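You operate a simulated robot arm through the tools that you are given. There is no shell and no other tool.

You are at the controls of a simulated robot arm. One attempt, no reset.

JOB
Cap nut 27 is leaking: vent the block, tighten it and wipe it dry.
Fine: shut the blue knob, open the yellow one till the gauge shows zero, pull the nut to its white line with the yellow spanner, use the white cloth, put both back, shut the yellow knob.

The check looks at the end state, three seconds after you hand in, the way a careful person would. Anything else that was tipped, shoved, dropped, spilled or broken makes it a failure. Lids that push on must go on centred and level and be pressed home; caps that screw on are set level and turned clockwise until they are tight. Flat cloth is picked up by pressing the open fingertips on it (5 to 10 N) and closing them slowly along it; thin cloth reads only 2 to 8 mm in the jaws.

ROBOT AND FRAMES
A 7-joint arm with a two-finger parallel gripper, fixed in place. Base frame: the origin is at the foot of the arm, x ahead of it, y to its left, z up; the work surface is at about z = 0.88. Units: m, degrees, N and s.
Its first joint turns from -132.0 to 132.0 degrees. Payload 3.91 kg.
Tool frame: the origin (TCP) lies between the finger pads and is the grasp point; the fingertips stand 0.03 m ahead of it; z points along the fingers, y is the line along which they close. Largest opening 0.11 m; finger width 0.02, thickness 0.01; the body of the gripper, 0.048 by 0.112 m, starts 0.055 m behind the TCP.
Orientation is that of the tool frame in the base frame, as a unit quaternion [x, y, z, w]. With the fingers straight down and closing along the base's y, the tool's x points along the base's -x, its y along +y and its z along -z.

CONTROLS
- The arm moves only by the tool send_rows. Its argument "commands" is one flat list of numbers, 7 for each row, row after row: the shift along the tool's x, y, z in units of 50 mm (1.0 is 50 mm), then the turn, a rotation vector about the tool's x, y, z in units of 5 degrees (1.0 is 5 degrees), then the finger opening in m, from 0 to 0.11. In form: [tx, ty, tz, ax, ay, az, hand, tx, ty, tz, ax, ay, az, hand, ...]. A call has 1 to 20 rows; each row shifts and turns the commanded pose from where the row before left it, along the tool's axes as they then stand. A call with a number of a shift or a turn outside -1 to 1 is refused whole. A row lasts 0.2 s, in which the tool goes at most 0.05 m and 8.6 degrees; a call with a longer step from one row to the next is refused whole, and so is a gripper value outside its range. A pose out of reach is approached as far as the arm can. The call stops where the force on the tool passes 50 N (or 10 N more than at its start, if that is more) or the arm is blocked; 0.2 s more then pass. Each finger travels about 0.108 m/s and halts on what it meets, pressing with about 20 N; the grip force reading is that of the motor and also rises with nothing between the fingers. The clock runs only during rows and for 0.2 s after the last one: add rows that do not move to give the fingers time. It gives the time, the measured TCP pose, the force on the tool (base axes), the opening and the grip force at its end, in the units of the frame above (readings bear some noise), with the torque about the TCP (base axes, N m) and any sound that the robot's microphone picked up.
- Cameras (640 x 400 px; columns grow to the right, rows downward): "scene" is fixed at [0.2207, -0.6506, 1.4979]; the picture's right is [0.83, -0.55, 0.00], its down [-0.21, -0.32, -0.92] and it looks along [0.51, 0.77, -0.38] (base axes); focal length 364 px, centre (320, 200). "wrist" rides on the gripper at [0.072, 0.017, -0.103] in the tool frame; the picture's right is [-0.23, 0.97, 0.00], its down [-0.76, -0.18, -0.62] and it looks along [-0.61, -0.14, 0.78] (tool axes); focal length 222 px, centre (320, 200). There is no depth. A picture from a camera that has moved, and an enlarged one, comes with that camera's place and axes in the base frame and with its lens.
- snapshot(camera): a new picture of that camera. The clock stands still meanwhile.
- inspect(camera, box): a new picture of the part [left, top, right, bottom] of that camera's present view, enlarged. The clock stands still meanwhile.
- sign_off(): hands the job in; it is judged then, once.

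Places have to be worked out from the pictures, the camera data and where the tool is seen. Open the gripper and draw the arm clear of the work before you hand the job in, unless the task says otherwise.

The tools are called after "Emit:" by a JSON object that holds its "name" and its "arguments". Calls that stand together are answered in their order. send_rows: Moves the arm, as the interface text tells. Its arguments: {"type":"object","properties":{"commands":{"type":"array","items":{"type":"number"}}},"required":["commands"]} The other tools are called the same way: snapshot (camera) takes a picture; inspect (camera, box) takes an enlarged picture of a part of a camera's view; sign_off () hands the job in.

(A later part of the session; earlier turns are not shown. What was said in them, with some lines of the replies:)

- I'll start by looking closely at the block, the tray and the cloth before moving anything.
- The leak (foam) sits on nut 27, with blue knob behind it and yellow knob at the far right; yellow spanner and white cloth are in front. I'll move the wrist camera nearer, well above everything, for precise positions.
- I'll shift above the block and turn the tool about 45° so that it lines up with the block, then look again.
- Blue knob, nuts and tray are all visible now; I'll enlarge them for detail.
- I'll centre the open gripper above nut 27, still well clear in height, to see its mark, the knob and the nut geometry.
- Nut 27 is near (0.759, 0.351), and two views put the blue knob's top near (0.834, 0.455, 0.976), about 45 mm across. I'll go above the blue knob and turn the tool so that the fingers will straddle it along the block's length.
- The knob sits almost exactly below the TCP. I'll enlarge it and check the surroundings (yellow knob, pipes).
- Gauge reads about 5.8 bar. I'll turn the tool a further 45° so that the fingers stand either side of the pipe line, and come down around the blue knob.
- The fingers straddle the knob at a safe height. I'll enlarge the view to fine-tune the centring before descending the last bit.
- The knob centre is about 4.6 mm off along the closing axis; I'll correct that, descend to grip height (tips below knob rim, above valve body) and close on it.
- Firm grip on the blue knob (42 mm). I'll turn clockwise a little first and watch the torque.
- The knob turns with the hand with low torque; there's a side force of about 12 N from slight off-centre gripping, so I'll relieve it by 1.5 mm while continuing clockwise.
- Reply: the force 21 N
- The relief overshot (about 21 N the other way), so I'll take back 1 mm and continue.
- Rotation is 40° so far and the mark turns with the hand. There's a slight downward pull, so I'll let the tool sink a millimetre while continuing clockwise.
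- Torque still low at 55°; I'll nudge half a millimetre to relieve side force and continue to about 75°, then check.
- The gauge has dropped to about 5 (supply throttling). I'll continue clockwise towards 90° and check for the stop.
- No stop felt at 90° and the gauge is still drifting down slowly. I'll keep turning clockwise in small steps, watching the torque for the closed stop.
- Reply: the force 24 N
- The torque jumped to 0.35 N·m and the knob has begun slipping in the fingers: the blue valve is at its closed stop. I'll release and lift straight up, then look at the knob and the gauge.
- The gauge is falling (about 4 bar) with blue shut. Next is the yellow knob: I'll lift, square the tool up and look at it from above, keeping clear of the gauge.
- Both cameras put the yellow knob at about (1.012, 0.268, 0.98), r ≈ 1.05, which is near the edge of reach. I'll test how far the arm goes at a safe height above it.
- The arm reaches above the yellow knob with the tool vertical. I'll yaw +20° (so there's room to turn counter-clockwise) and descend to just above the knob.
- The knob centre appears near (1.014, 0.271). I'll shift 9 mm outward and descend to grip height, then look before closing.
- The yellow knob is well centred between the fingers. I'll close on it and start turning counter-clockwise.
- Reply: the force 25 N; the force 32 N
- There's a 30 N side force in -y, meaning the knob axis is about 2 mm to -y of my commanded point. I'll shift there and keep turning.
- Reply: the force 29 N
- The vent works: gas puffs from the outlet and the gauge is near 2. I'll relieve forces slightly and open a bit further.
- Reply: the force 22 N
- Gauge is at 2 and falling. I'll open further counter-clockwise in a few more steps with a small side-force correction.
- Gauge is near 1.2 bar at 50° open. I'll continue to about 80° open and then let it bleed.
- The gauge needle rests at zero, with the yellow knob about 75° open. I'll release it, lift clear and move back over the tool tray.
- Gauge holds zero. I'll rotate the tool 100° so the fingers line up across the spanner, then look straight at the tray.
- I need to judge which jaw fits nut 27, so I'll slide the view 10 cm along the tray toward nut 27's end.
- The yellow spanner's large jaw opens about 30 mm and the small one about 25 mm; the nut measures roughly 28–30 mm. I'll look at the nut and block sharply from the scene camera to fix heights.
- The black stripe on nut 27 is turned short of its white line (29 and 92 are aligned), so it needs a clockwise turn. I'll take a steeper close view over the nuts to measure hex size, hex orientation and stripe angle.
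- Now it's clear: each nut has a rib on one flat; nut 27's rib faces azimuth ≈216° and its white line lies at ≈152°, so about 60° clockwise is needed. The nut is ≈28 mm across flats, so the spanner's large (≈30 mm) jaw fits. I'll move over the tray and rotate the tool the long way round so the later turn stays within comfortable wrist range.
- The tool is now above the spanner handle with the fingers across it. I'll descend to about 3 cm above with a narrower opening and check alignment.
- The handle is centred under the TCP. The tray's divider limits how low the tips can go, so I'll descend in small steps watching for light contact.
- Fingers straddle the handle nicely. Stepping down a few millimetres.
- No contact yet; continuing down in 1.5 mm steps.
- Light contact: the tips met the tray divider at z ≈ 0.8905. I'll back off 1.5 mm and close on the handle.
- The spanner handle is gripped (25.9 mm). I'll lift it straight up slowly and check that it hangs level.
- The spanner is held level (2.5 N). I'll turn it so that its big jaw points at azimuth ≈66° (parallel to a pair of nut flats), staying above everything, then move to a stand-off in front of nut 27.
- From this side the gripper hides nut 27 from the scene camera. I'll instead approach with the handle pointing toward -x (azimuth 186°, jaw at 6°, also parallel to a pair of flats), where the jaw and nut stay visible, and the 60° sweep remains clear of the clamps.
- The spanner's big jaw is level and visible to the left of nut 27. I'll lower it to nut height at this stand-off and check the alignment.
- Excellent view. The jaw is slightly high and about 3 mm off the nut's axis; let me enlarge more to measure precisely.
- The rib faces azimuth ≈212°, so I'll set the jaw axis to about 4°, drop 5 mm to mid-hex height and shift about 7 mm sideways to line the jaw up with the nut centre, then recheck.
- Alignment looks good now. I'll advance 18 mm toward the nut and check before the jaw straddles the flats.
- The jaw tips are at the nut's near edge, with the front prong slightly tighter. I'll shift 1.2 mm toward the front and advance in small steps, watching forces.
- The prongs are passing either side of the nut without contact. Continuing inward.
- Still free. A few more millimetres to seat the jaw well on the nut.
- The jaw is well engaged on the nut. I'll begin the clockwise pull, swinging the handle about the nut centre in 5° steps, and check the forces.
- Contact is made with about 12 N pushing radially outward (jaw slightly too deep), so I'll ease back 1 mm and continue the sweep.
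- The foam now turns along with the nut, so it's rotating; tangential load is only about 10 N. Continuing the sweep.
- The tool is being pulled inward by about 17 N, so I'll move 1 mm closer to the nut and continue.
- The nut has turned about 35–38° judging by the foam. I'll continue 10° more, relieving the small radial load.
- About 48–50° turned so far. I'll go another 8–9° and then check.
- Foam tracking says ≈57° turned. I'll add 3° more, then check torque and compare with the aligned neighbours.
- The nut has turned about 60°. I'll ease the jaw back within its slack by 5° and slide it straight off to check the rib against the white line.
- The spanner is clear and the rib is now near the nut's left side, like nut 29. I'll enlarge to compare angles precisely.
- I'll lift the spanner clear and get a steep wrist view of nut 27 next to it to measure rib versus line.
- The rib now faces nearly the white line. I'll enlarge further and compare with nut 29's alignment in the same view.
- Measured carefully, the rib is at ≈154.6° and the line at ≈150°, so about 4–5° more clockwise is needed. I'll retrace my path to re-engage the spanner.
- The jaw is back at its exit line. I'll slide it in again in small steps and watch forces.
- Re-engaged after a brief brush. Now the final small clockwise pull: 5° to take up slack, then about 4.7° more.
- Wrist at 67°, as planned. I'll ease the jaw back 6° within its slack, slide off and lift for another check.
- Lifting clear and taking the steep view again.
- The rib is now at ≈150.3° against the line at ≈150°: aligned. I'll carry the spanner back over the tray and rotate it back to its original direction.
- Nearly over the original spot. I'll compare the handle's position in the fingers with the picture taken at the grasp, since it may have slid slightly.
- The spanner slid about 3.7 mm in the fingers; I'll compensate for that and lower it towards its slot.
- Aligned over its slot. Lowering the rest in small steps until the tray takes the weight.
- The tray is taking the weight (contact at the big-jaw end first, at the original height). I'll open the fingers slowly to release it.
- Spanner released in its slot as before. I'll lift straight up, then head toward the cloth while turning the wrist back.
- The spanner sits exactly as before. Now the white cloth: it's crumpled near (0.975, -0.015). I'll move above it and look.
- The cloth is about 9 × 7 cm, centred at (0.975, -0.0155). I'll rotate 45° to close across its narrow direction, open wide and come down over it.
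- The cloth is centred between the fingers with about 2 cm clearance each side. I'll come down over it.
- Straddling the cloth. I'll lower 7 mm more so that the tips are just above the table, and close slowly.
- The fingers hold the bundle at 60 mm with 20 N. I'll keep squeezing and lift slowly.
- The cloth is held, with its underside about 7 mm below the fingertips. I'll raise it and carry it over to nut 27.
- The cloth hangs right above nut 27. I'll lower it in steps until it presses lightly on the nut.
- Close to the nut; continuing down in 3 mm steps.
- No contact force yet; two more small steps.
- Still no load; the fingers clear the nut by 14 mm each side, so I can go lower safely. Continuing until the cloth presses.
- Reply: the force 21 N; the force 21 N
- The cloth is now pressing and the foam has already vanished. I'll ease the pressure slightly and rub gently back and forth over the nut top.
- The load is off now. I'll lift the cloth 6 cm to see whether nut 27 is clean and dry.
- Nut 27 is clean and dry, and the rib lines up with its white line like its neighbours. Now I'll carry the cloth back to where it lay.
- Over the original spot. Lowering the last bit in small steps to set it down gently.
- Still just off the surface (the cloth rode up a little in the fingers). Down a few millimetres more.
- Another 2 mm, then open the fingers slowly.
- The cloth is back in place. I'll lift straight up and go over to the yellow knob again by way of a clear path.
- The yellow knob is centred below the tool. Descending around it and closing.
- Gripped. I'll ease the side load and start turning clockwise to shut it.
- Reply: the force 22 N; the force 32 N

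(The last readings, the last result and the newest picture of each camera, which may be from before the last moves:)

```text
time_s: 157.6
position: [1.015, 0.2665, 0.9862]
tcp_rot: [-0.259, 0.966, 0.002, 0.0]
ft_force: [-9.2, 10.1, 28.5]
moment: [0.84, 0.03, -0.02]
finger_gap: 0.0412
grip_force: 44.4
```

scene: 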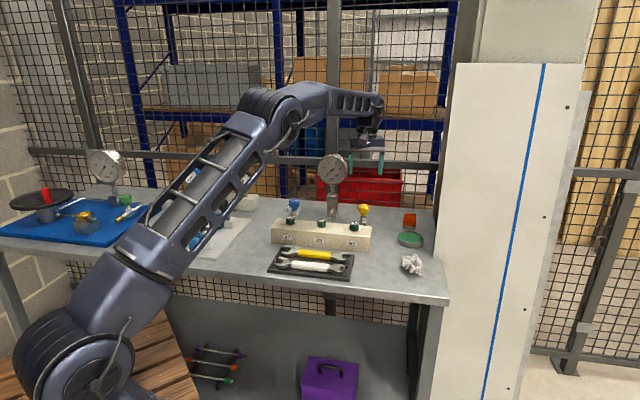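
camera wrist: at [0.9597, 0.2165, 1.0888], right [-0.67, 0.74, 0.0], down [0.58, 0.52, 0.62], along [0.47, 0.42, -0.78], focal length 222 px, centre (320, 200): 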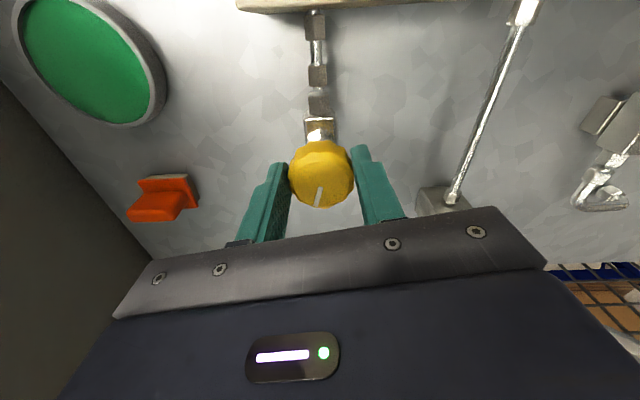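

There's an upward load of 28 N building, so I'll let the tool rise 1.5 mm, trim sideways, and continue.

Emit:
{"name": "send_rows", "arguments": {"commands": [0.003, 0.018, -0.03, 0, 0, 0, 0.03, 0, 0, 0, 0, 0, 1, 0.03, 0, 0, 0, 0, 0, 1, 0.03, 0, 0, 0, 0, 0, 0, 0.03]}}

Emit:
{"name": "send_rows", "arguments": {"commands": [0, 0, 0, 0, 0, 1, 0.03, 0, 0, 0, 0, 0, 1, 0.03, 0, 0, 0, 0, 0, 0, 0.03]}}

Emit:
{"name": "snapshot", "arguments": {"camera": "wrist"}}

```text
time_s: 158.6
position: [1.0148, 0.2679, 0.9869]
tcp_rot: [-0.173, 0.985, 0.0, 0.0]
ft_force: [-14.8, 16.2, 13.5]
moment: [0.85, -0.31, 0.02]
finger_gap: 0.0411
grip_force: 44.6
```

```text
time_s: 159.4
position: [1.0135, 0.2678, 0.9858]
tcp_rot: [-0.088, 0.996, 0.001, 0.0]
ft_force: [-18.1, 26.5, 8.5]
moment: [1.2, 0.06, 0.06]
finger_gap: 0.0412
grip_force: 44.7
```

```text
taken
camera wrist: at [0.9395, 0.2725, 1.0887], right [0.05, 1.0, 0.0], down [0.78, -0.04, 0.62], along [0.62, -0.03, -0.78], focal length 222 px, centre (320, 200)
```

wrist: 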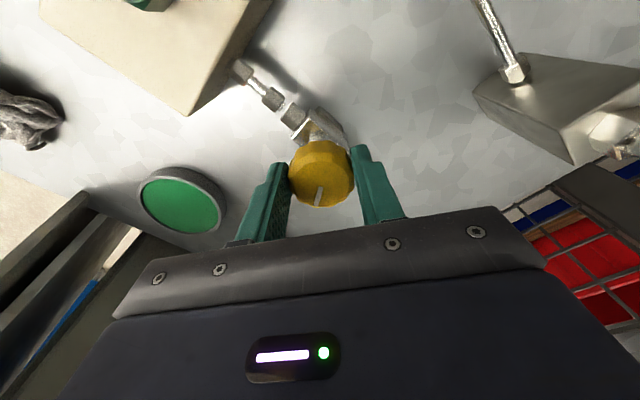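

Side load has grown (32 N), so I'll shift 2 mm to re-centre on the knob axis and keep turning.

Emit:
{"name": "send_rows", "arguments": {"commands": [0.017, 0.04, -0.01, 0, 0, 0, 0.03, 0, 0, 0, 0, 0, 1, 0.03, 0, 0, 0, 0, 0, 1, 0.03, 0, 0, 0, 0, 0, 0, 0.03]}}

Emit:
{"name": "send_rows", "arguments": {"commands": [0, 0, 0, 0, 0, 1, 0.03, 0, 0, 0, 0, 0, 1, 0.03, 0, 0, 0, 0, 0, 0, 0.03]}}

Emit:
{"name": "inspect", "arguments": {"camera": "scene", "box": [300, 140, 400, 220]}}

```text
time_s: 160.4
position: [1.0141, 0.2685, 0.9852]
tcp_rot: [0.0, 1.0, 0.0, 0.0]
ft_force: [-10.2, 19.3, 3.7]
moment: [0.22, -0.59, 0.07]
finger_gap: 0.0412
grip_force: 45.4
```

```text
time_s: 161.2
position: [1.0138, 0.2702, 0.9856]
tcp_rot: [0.087, 0.996, 0.0, 0.0]
ft_force: [1.5, 22.2, 2.7]
moment: [0.82, 0.39, 0.02]
finger_gap: 0.0411
grip_force: 45.5
```

```text
5.00 times, centred on (350, 180) of scene
camera zoom: at [0.2207, -0.6506, 1.4979], right [0.83, -0.55, 0.0], down [-0.21, -0.32, -0.92], along [0.51, 0.77, -0.38], focal length 1819 px, centre (170, 300)
```

zoom: 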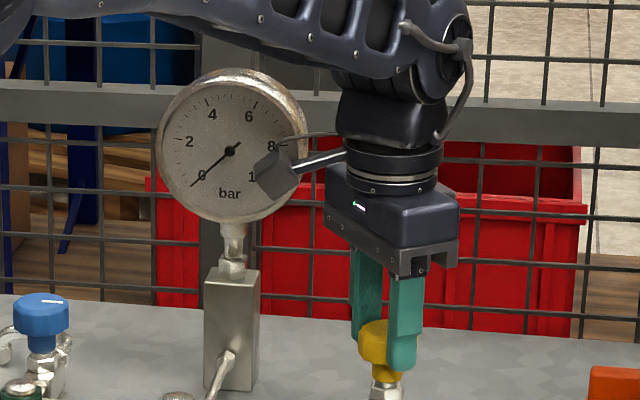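

65° back so far. Trim 1.5 mm in y and continue clockwise, watching for the stop.

Emit:
{"name": "send_rows", "arguments": {"commands": [0, 0.03, 0, 0, 0, 0, 0.03, 0, 0, 0, 0, 0, 1, 0.03, 0, 0, 0, 0, 0, 1, 0.03, 0, 0, 0, 0, 0, 0, 0.03]}}

Emit:
{"name": "send_rows", "arguments": {"commands": [0, 0, 0, 0, 0, 1, 0.03, 0, 0, 0, 0, 0, 0, 0.03]}}

Emit:
{"name": "snapshot", "arguments": {"camera": "wrist"}}

```text
time_s: 162.2
position: [1.0139, 0.2717, 0.9867]
tcp_rot: [0.174, 0.985, 0.0, 0.0]
ft_force: [0.8, 14.4, 3.5]
moment: [0.08, -0.54, 0.6]
finger_gap: 0.041
grip_force: 45.1
```

```text
time_s: 162.8
position: [1.014, 0.2704, 0.986]
tcp_rot: [0.217, 0.976, -0.001, 0.0]
ft_force: [1.6, 16.3, 2.0]
moment: [0.61, -0.06, 0.49]
finger_gap: 0.0416
grip_force: 45.3
```

```text
taken
camera wrist: at [0.9549, 0.317, 1.0887], right [0.62, 0.79, 0.0], down [0.62, -0.48, 0.62], along [0.49, -0.38, -0.78], focal length 222 px, centre (320, 200)
```

wrist: 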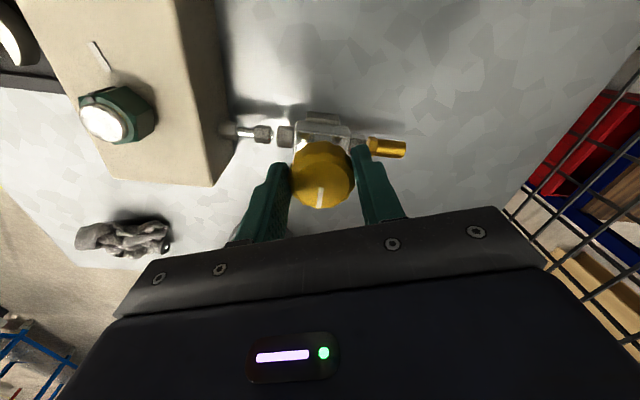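

Torque jumped to 0.5–0.6 N·m: the yellow valve is at its closed stop. I'll release, lift straight up and check everything.

Emit:
{"name": "send_rows", "arguments": {"commands": [0, 0, 0, 0, 0, 0, 0.05, 0, 0, 0, 0, 0, 0, 0.085, 0, 0, 0, 0, 0, 0, 0.085, 0, 0, -0.7, 0, 0, 0, 0.085, 0, 0, -0.9, 0, 0, 0, 0.085, 0, 0, -0.9, 0, 0, 0, 0.085, 0, 0, -0.9, 0, 0, 0, 0.085, 0, 0, 0, 0, 0, 0, 0.085]}}

Emit:
{"name": "snapshot", "arguments": {"camera": "wrist"}}

Emit:
{"name": "inspect", "arguments": {"camera": "wrist", "box": [240, 50, 400, 170]}}

Emit:
{"name": "inspect", "arguments": {"camera": "scene", "box": [310, 140, 360, 190]}}

```text
time_s: 164.6
position: [1.012, 0.2691, 1.1588]
tcp_rot: [0.216, 0.976, 0.0, 0.0]
ft_force: [0.0, -0.9, 0.0]
moment: [0.01, 0.0, 0.0]
finger_gap: 0.085
grip_force: 0.1
```

```text
taken
camera wrist: at [0.9535, 0.3158, 1.261], right [0.62, 0.79, 0.0], down [0.62, -0.48, 0.62], along [0.49, -0.38, -0.78], focal length 222 px, centre (320, 200)
```

wrist: 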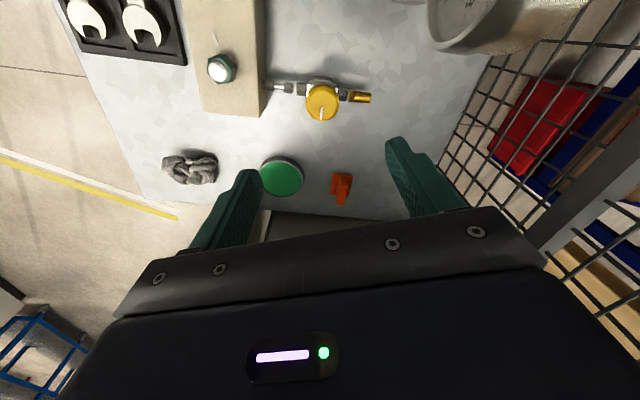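

```text
3.33 times, centred on (320, 110) of wrist
camera zoom: at [0.9535, 0.3158, 1.261], right [0.62, 0.79, 0.0], down [0.62, -0.48, 0.62], along [0.49, -0.38, -0.78], focal length 740 px, centre (320, 500)
```

zoom: 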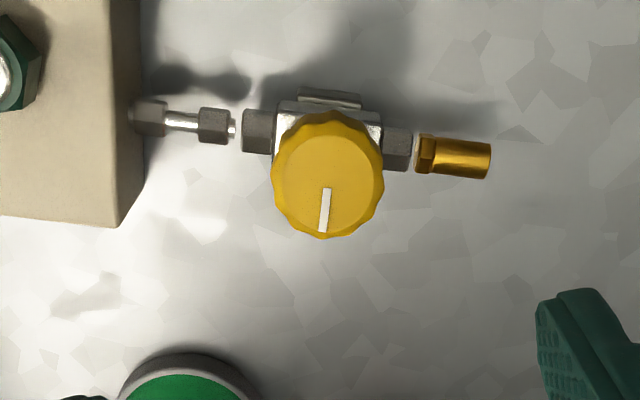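

```text
8.00 times, centred on (335, 165) of scene
camera zoom: at [0.2207, -0.6506, 1.4979], right [0.83, -0.55, 0.0], down [-0.21, -0.32, -0.92], along [0.51, 0.77, -0.38], focal length 2910 px, centre (200, 480)
```

zoom: 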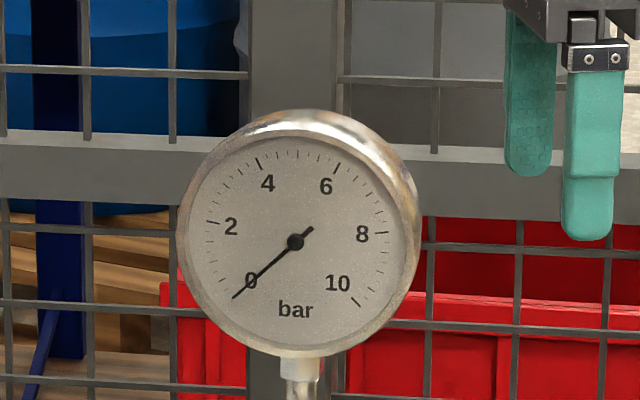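

Yellow is shut with its mark as originally, and the gauge stays at zero. I'll raise and draw the arm back clear, then do a final check of everything.

Emit:
{"name": "send_rows", "arguments": {"commands": [0, 0, -0.9, 0, 0, 0, 0.085, 0, 0, -0.9, 0, 0, 0, 0.085, 0.74, -0.54, 0, 0, 0, 0, 0.085, 0.74, -0.54, 0, 0, 0, 0, 0.085, 0.74, -0.54, 0, 0, 0, 0, 0.085, 0.74, -0.54, 0, 0, 0, 0, 0.085, 0.74, -0.54, 0, 0, 0, 0, 0.085, 0.74, -0.54, 0, 0, 0, 0, 0.085, 0.74, -0.54, 0, 0, 0, 0, 0.085, 0.74, -0.54, 0, 0, 0, 0, 0.085, 0, 0, 0, 0, 0, 0, 0.085]}}

Emit:
{"name": "snapshot", "arguments": {"camera": "scene"}}

Emit:
{"name": "inspect", "arguments": {"camera": "scene", "box": [260, 190, 390, 271]}}

Emit:
{"name": "inspect", "arguments": {"camera": "scene", "box": [250, 140, 450, 290]}}

Emit:
{"name": "snapshot", "arguments": {"camera": "wrist"}}

```text
time_s: 167.0
position: [0.655, 0.2016, 1.2457]
tcp_rot: [0.217, 0.976, 0.0, 0.0]
ft_force: [0.4, 0.4, 0.0]
moment: [-0.04, 0.02, 0.01]
finger_gap: 0.0849
grip_force: 0.1
```

```text
taken
```

scene: 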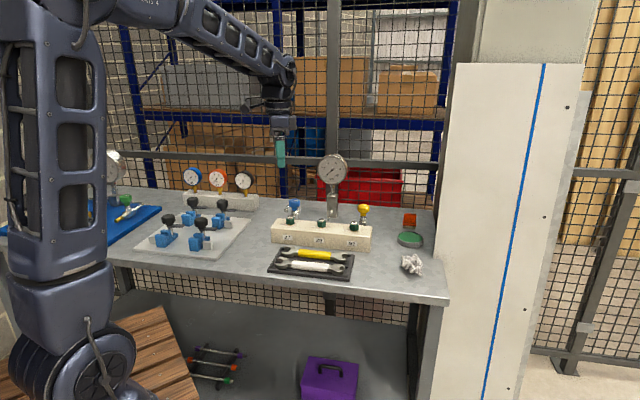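

```text
4.92 times, centred on (325, 230) of scene
camera zoom: at [0.2207, -0.6506, 1.4979], right [0.83, -0.55, 0.0], down [-0.21, -0.32, -0.92], along [0.51, 0.77, -0.38], focal length 1791 px, centre (295, 50)
```

zoom: 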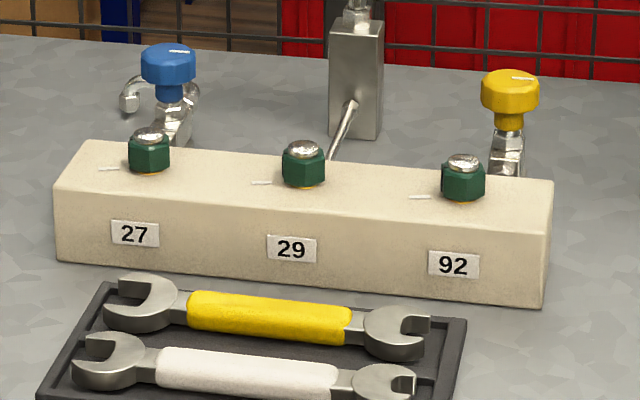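

```text
2.67 times, centred on (350, 215) of scene
camera zoom: at [0.2207, -0.6506, 1.4979], right [0.83, -0.55, 0.0], down [-0.21, -0.32, -0.92], along [0.51, 0.77, -0.38], focal length 970 px, centre (240, 160)
```

zoom: 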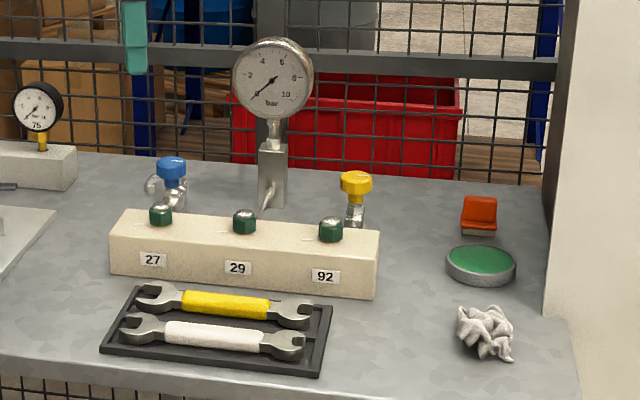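

```text
taken
camera wrist: at [0.5962, 0.2478, 1.3473], right [0.62, 0.79, 0.0], down [0.62, -0.48, 0.62], along [0.49, -0.38, -0.78], focal length 222 px, centre (320, 200)
```

wrist: 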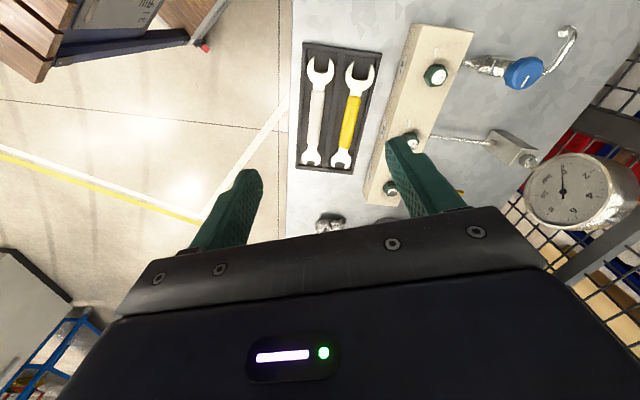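

Everything looks as it should. One last enlarged look at nut 27's top, rib and line, and its neighbour, before handing in.

Emit:
{"name": "inspect", "arguments": {"camera": "wrist", "box": [410, 40, 470, 100]}}

Emit:
{"name": "inspect", "arguments": {"camera": "scene", "box": [284, 206, 332, 236]}}

Emit:
{"name": "inspect", "arguments": {"camera": "wrist", "box": [290, 30, 390, 180]}}

```text
6.67 times, centred on (440, 70) of wrist
camera zoom: at [0.5962, 0.2478, 1.3473], right [0.62, 0.79, 0.0], down [0.62, -0.48, 0.62], along [0.49, -0.38, -0.78], focal length 1481 px, centre (-480, 1067)
```

zoom: 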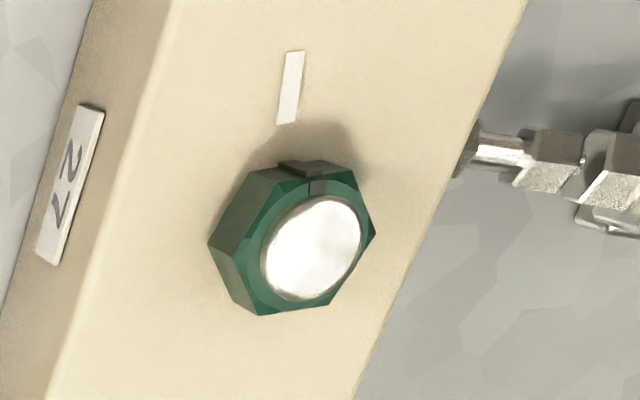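

```text
13.33 times, centred on (308, 221) of scene
camera zoom: at [0.2207, -0.6506, 1.4979], right [0.83, -0.55, 0.0], down [-0.21, -0.32, -0.92], along [0.51, 0.77, -0.38], focal length 4851 px, centre (480, -80)
```

zoom: 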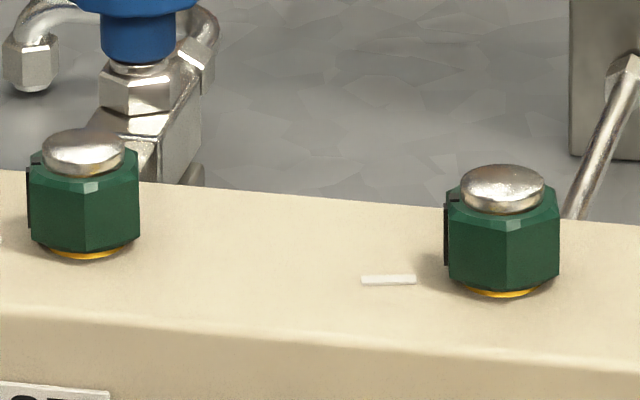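

```text
2.67 times, centred on (340, 105) of wrist
camera zoom: at [0.5962, 0.2478, 1.3473], right [0.62, 0.79, 0.0], down [0.62, -0.48, 0.62], along [0.49, -0.38, -0.78], focal length 592 px, centre (267, 453)
```

zoom: 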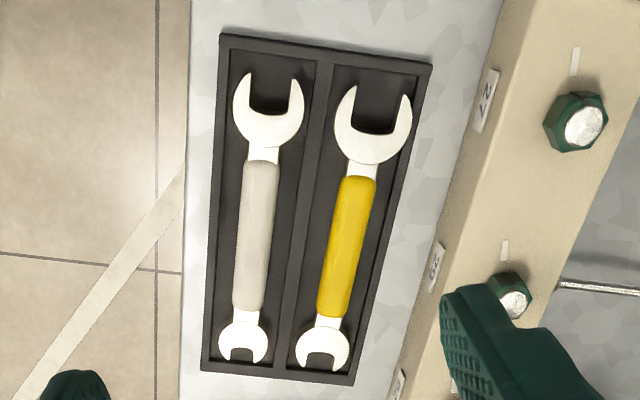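

The nut is clean. To be certain of the rib alignment after wiping, I'll take one closer steep look over nut 27.

Emit:
{"name": "send_rows", "arguments": {"commands": [-0.13, 0.716, 0.5, 0, 0, 0, 0.11, -0.13, 0.716, 0.5, 0, 0, 0, 0.11, -0.13, 0.716, 0.6, 0, 0, 0, 0.11, -0.13, 0.716, 0.6, 0, 0, 0, 0.11, -0.13, 0.716, 0.6, 0, 0, 0, 0.11, 0, 0, 0, 0, 0, 0, 0.11]}}

Emit:
{"name": "snapshot", "arguments": {"camera": "wrist"}}

Emit:
{"name": "inspect", "arguments": {"camera": "wrist", "box": [290, 80, 350, 140]}}

Emit:
{"name": "inspect", "arguments": {"camera": "wrist", "box": [230, 130, 290, 190]}}

```text
time_s: 168.4
position: [0.7606, 0.3487, 1.106]
tcp_rot: [0.216, 0.976, 0.0, 0.0]
ft_force: [0.3, 0.4, 0.9]
moment: [0.02, -0.03, -0.02]
finger_gap: 0.11
grip_force: 0.1
```

```text
taken
camera wrist: at [0.7013, 0.3946, 1.2082], right [0.62, 0.79, 0.0], down [0.62, -0.48, 0.62], along [0.49, -0.38, -0.78], focal length 222 px, centre (320, 200)
```

wrist: 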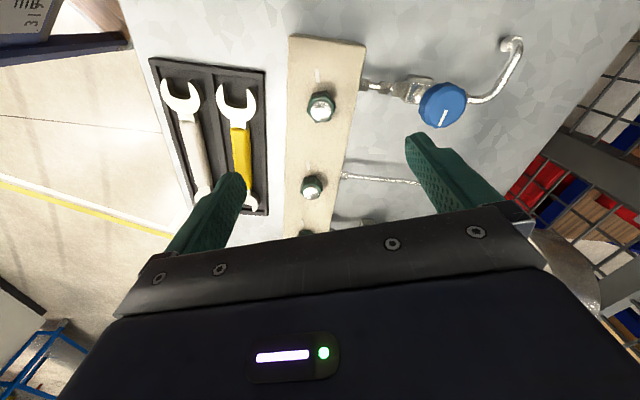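

```text
6.67 times, centred on (320, 110) of wrist
camera zoom: at [0.7013, 0.3946, 1.2082], right [0.62, 0.79, 0.0], down [0.62, -0.48, 0.62], along [0.49, -0.38, -0.78], focal length 1481 px, centre (320, 800)
```

zoom: 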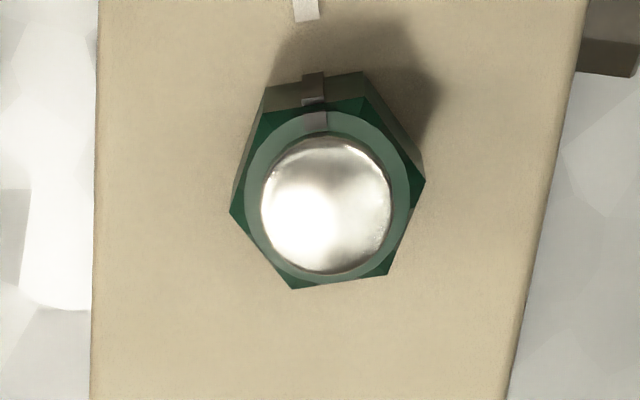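

```text
6.67 times, centred on (260, 160) of wrist
camera zoom: at [0.7013, 0.3946, 1.2082], right [0.62, 0.79, 0.0], down [0.62, -0.48, 0.62], along [0.49, -0.38, -0.78], focal length 1481 px, centre (720, 467)
```

zoom: 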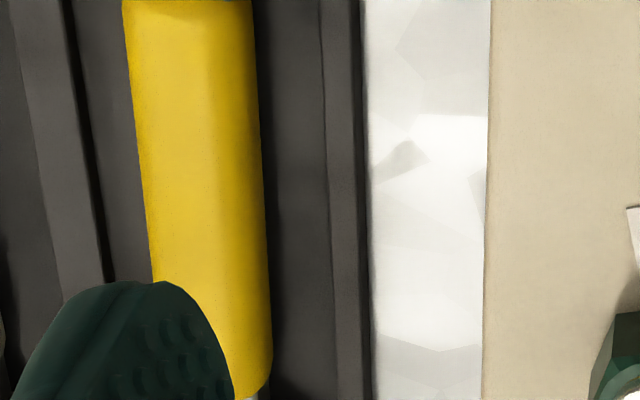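

Very clear view; I'll frame it with the whole white line, and nut 29 for comparison.

Emit:
{"name": "inspect", "arguments": {"camera": "wrist", "box": [288, 60, 352, 125]}}

Emit:
{"name": "inspect", "arguments": {"camera": "wrist", "box": [280, 145, 344, 208]}}

```text
6.15 times, centred on (320, 92) of wrist
camera zoom: at [0.7013, 0.3946, 1.2082], right [0.62, 0.79, 0.0], down [0.62, -0.48, 0.62], along [0.49, -0.38, -0.78], focal length 1367 px, centre (320, 862)
```

zoom: 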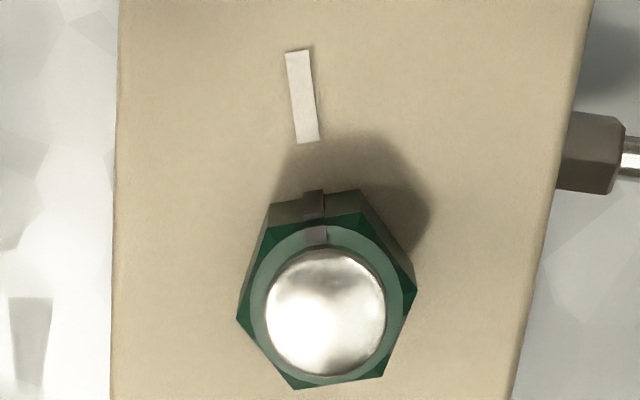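

```text
6.35 times, centred on (312, 176) of wrist
camera zoom: at [0.7013, 0.3946, 1.2082], right [0.62, 0.79, 0.0], down [0.62, -0.48, 0.62], along [0.49, -0.38, -0.78], focal length 1410 px, centre (371, 349)
```

zoom: 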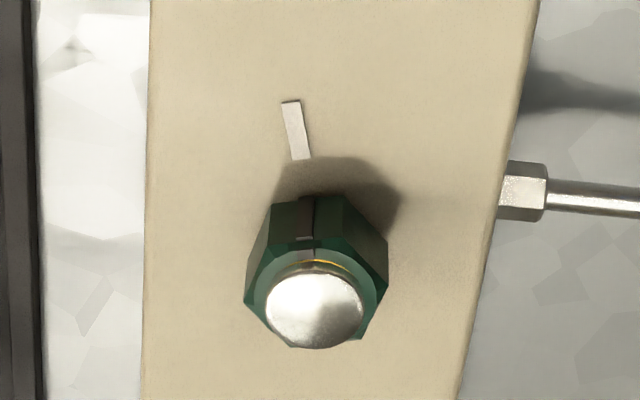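

The white line, rib and tick on nut 27 are exactly in line, and the nut is dry. I'll raise and draw the arm back clear with the gripper open.

Emit:
{"name": "send_rows", "arguments": {"commands": [0, 0, -0.9, 0, 0, 0, 0.11, 0, 0, -0.9, 0, 0, 0, 0.11, 0, 0, -0.9, 0, 0, 0, 0.11, 0.3, -0.716, -0.2, 0, 0, 0, 0.11, 0.3, -0.716, -0.2, 0, 0, 0, 0.11, 0.3, -0.716, 0, 0, 0, 0, 0.11, 0.3, -0.716, 0, 0, 0, 0, 0.11, 0, 0, 0, 0, 0, 0, 0.11, 0, 0, 0, 0, 0, 0, 0.11]}}

Emit:
{"name": "snapshot", "arguments": {"camera": "scene"}}

Emit:
{"name": "inspect", "arguments": {"camera": "scene", "box": [250, 140, 450, 290]}}

Emit:
{"name": "inspect", "arguments": {"camera": "scene", "box": [100, 150, 270, 265]}}

```text
time_s: 170.4
position: [0.6455, 0.2439, 1.2627]
tcp_rot: [0.216, 0.976, 0.0, -0.001]
ft_force: [-0.1, -0.1, 0.1]
moment: [0.0, 0.02, -0.02]
finger_gap: 0.11
grip_force: 0.0
```

```text
taken
```

scene: 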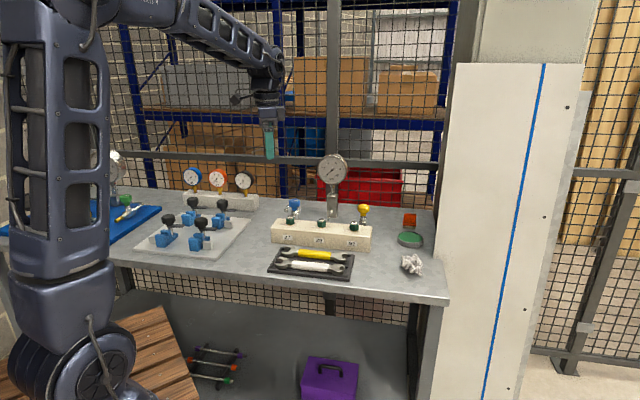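

```text
2.67 times, centred on (350, 215) of scene
camera zoom: at [0.2207, -0.6506, 1.4979], right [0.83, -0.55, 0.0], down [-0.21, -0.32, -0.92], along [0.51, 0.77, -0.38], focal length 970 px, centre (240, 160)
```

zoom: 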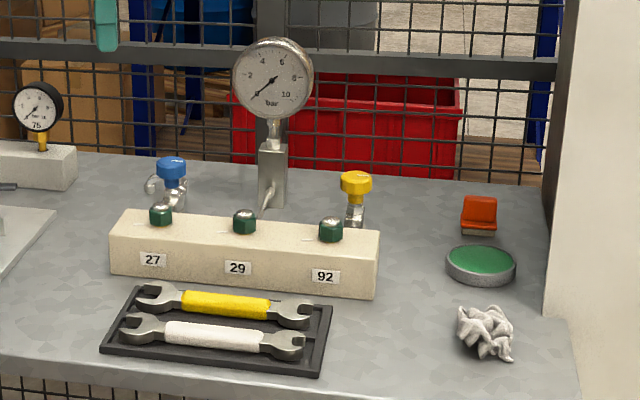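

```text
3.48 times, centred on (185, 208) of scene
camera zoom: at [0.2207, -0.6506, 1.4979], right [0.83, -0.55, 0.0], down [-0.21, -0.32, -0.92], along [0.51, 0.77, -0.38], focal length 1265 px, centre (790, 174)
```

zoom: 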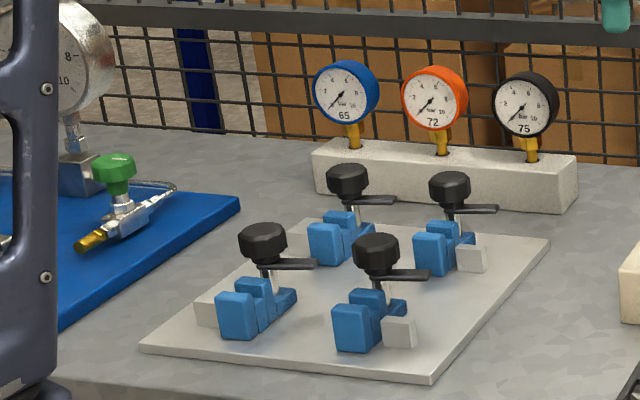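

Final state: blue and yellow are both shut, the gauge reads zero, and nut 27 is on its line and dry. The spanner and cloth are back, nothing else has been disturbed, and the arm is clear with the gripper open, so I'm handing in.

Emit:
{"name": "sign_off", "arguments": {}}

```text
The job is handed in.
```

I've handed the job in: cap nut 27 is tightened to its white line and wiped dry.

- **Venting:** I shut the blue knob, then opened the yellow one until the gauge fell to zero. With yellow shut again, the gauge still reads zero.
- **Nut 27:** It needed about 60° clockwise with the yellow spanner's large jaw. The first pull stopped 4–5° short, so I refitted the spanner and finished it. A close view before handing in shows the nut's mark in line with the white line.
- **Wiping:** The white cloth took off the foam and the green film, and the last close-up shows no trace of either.
- **Putting back:** The spanner is back in its tray slot and the cloth is where it lay. Nothing else on the bench looked moved.

The arm is drawn back with the gripper open.
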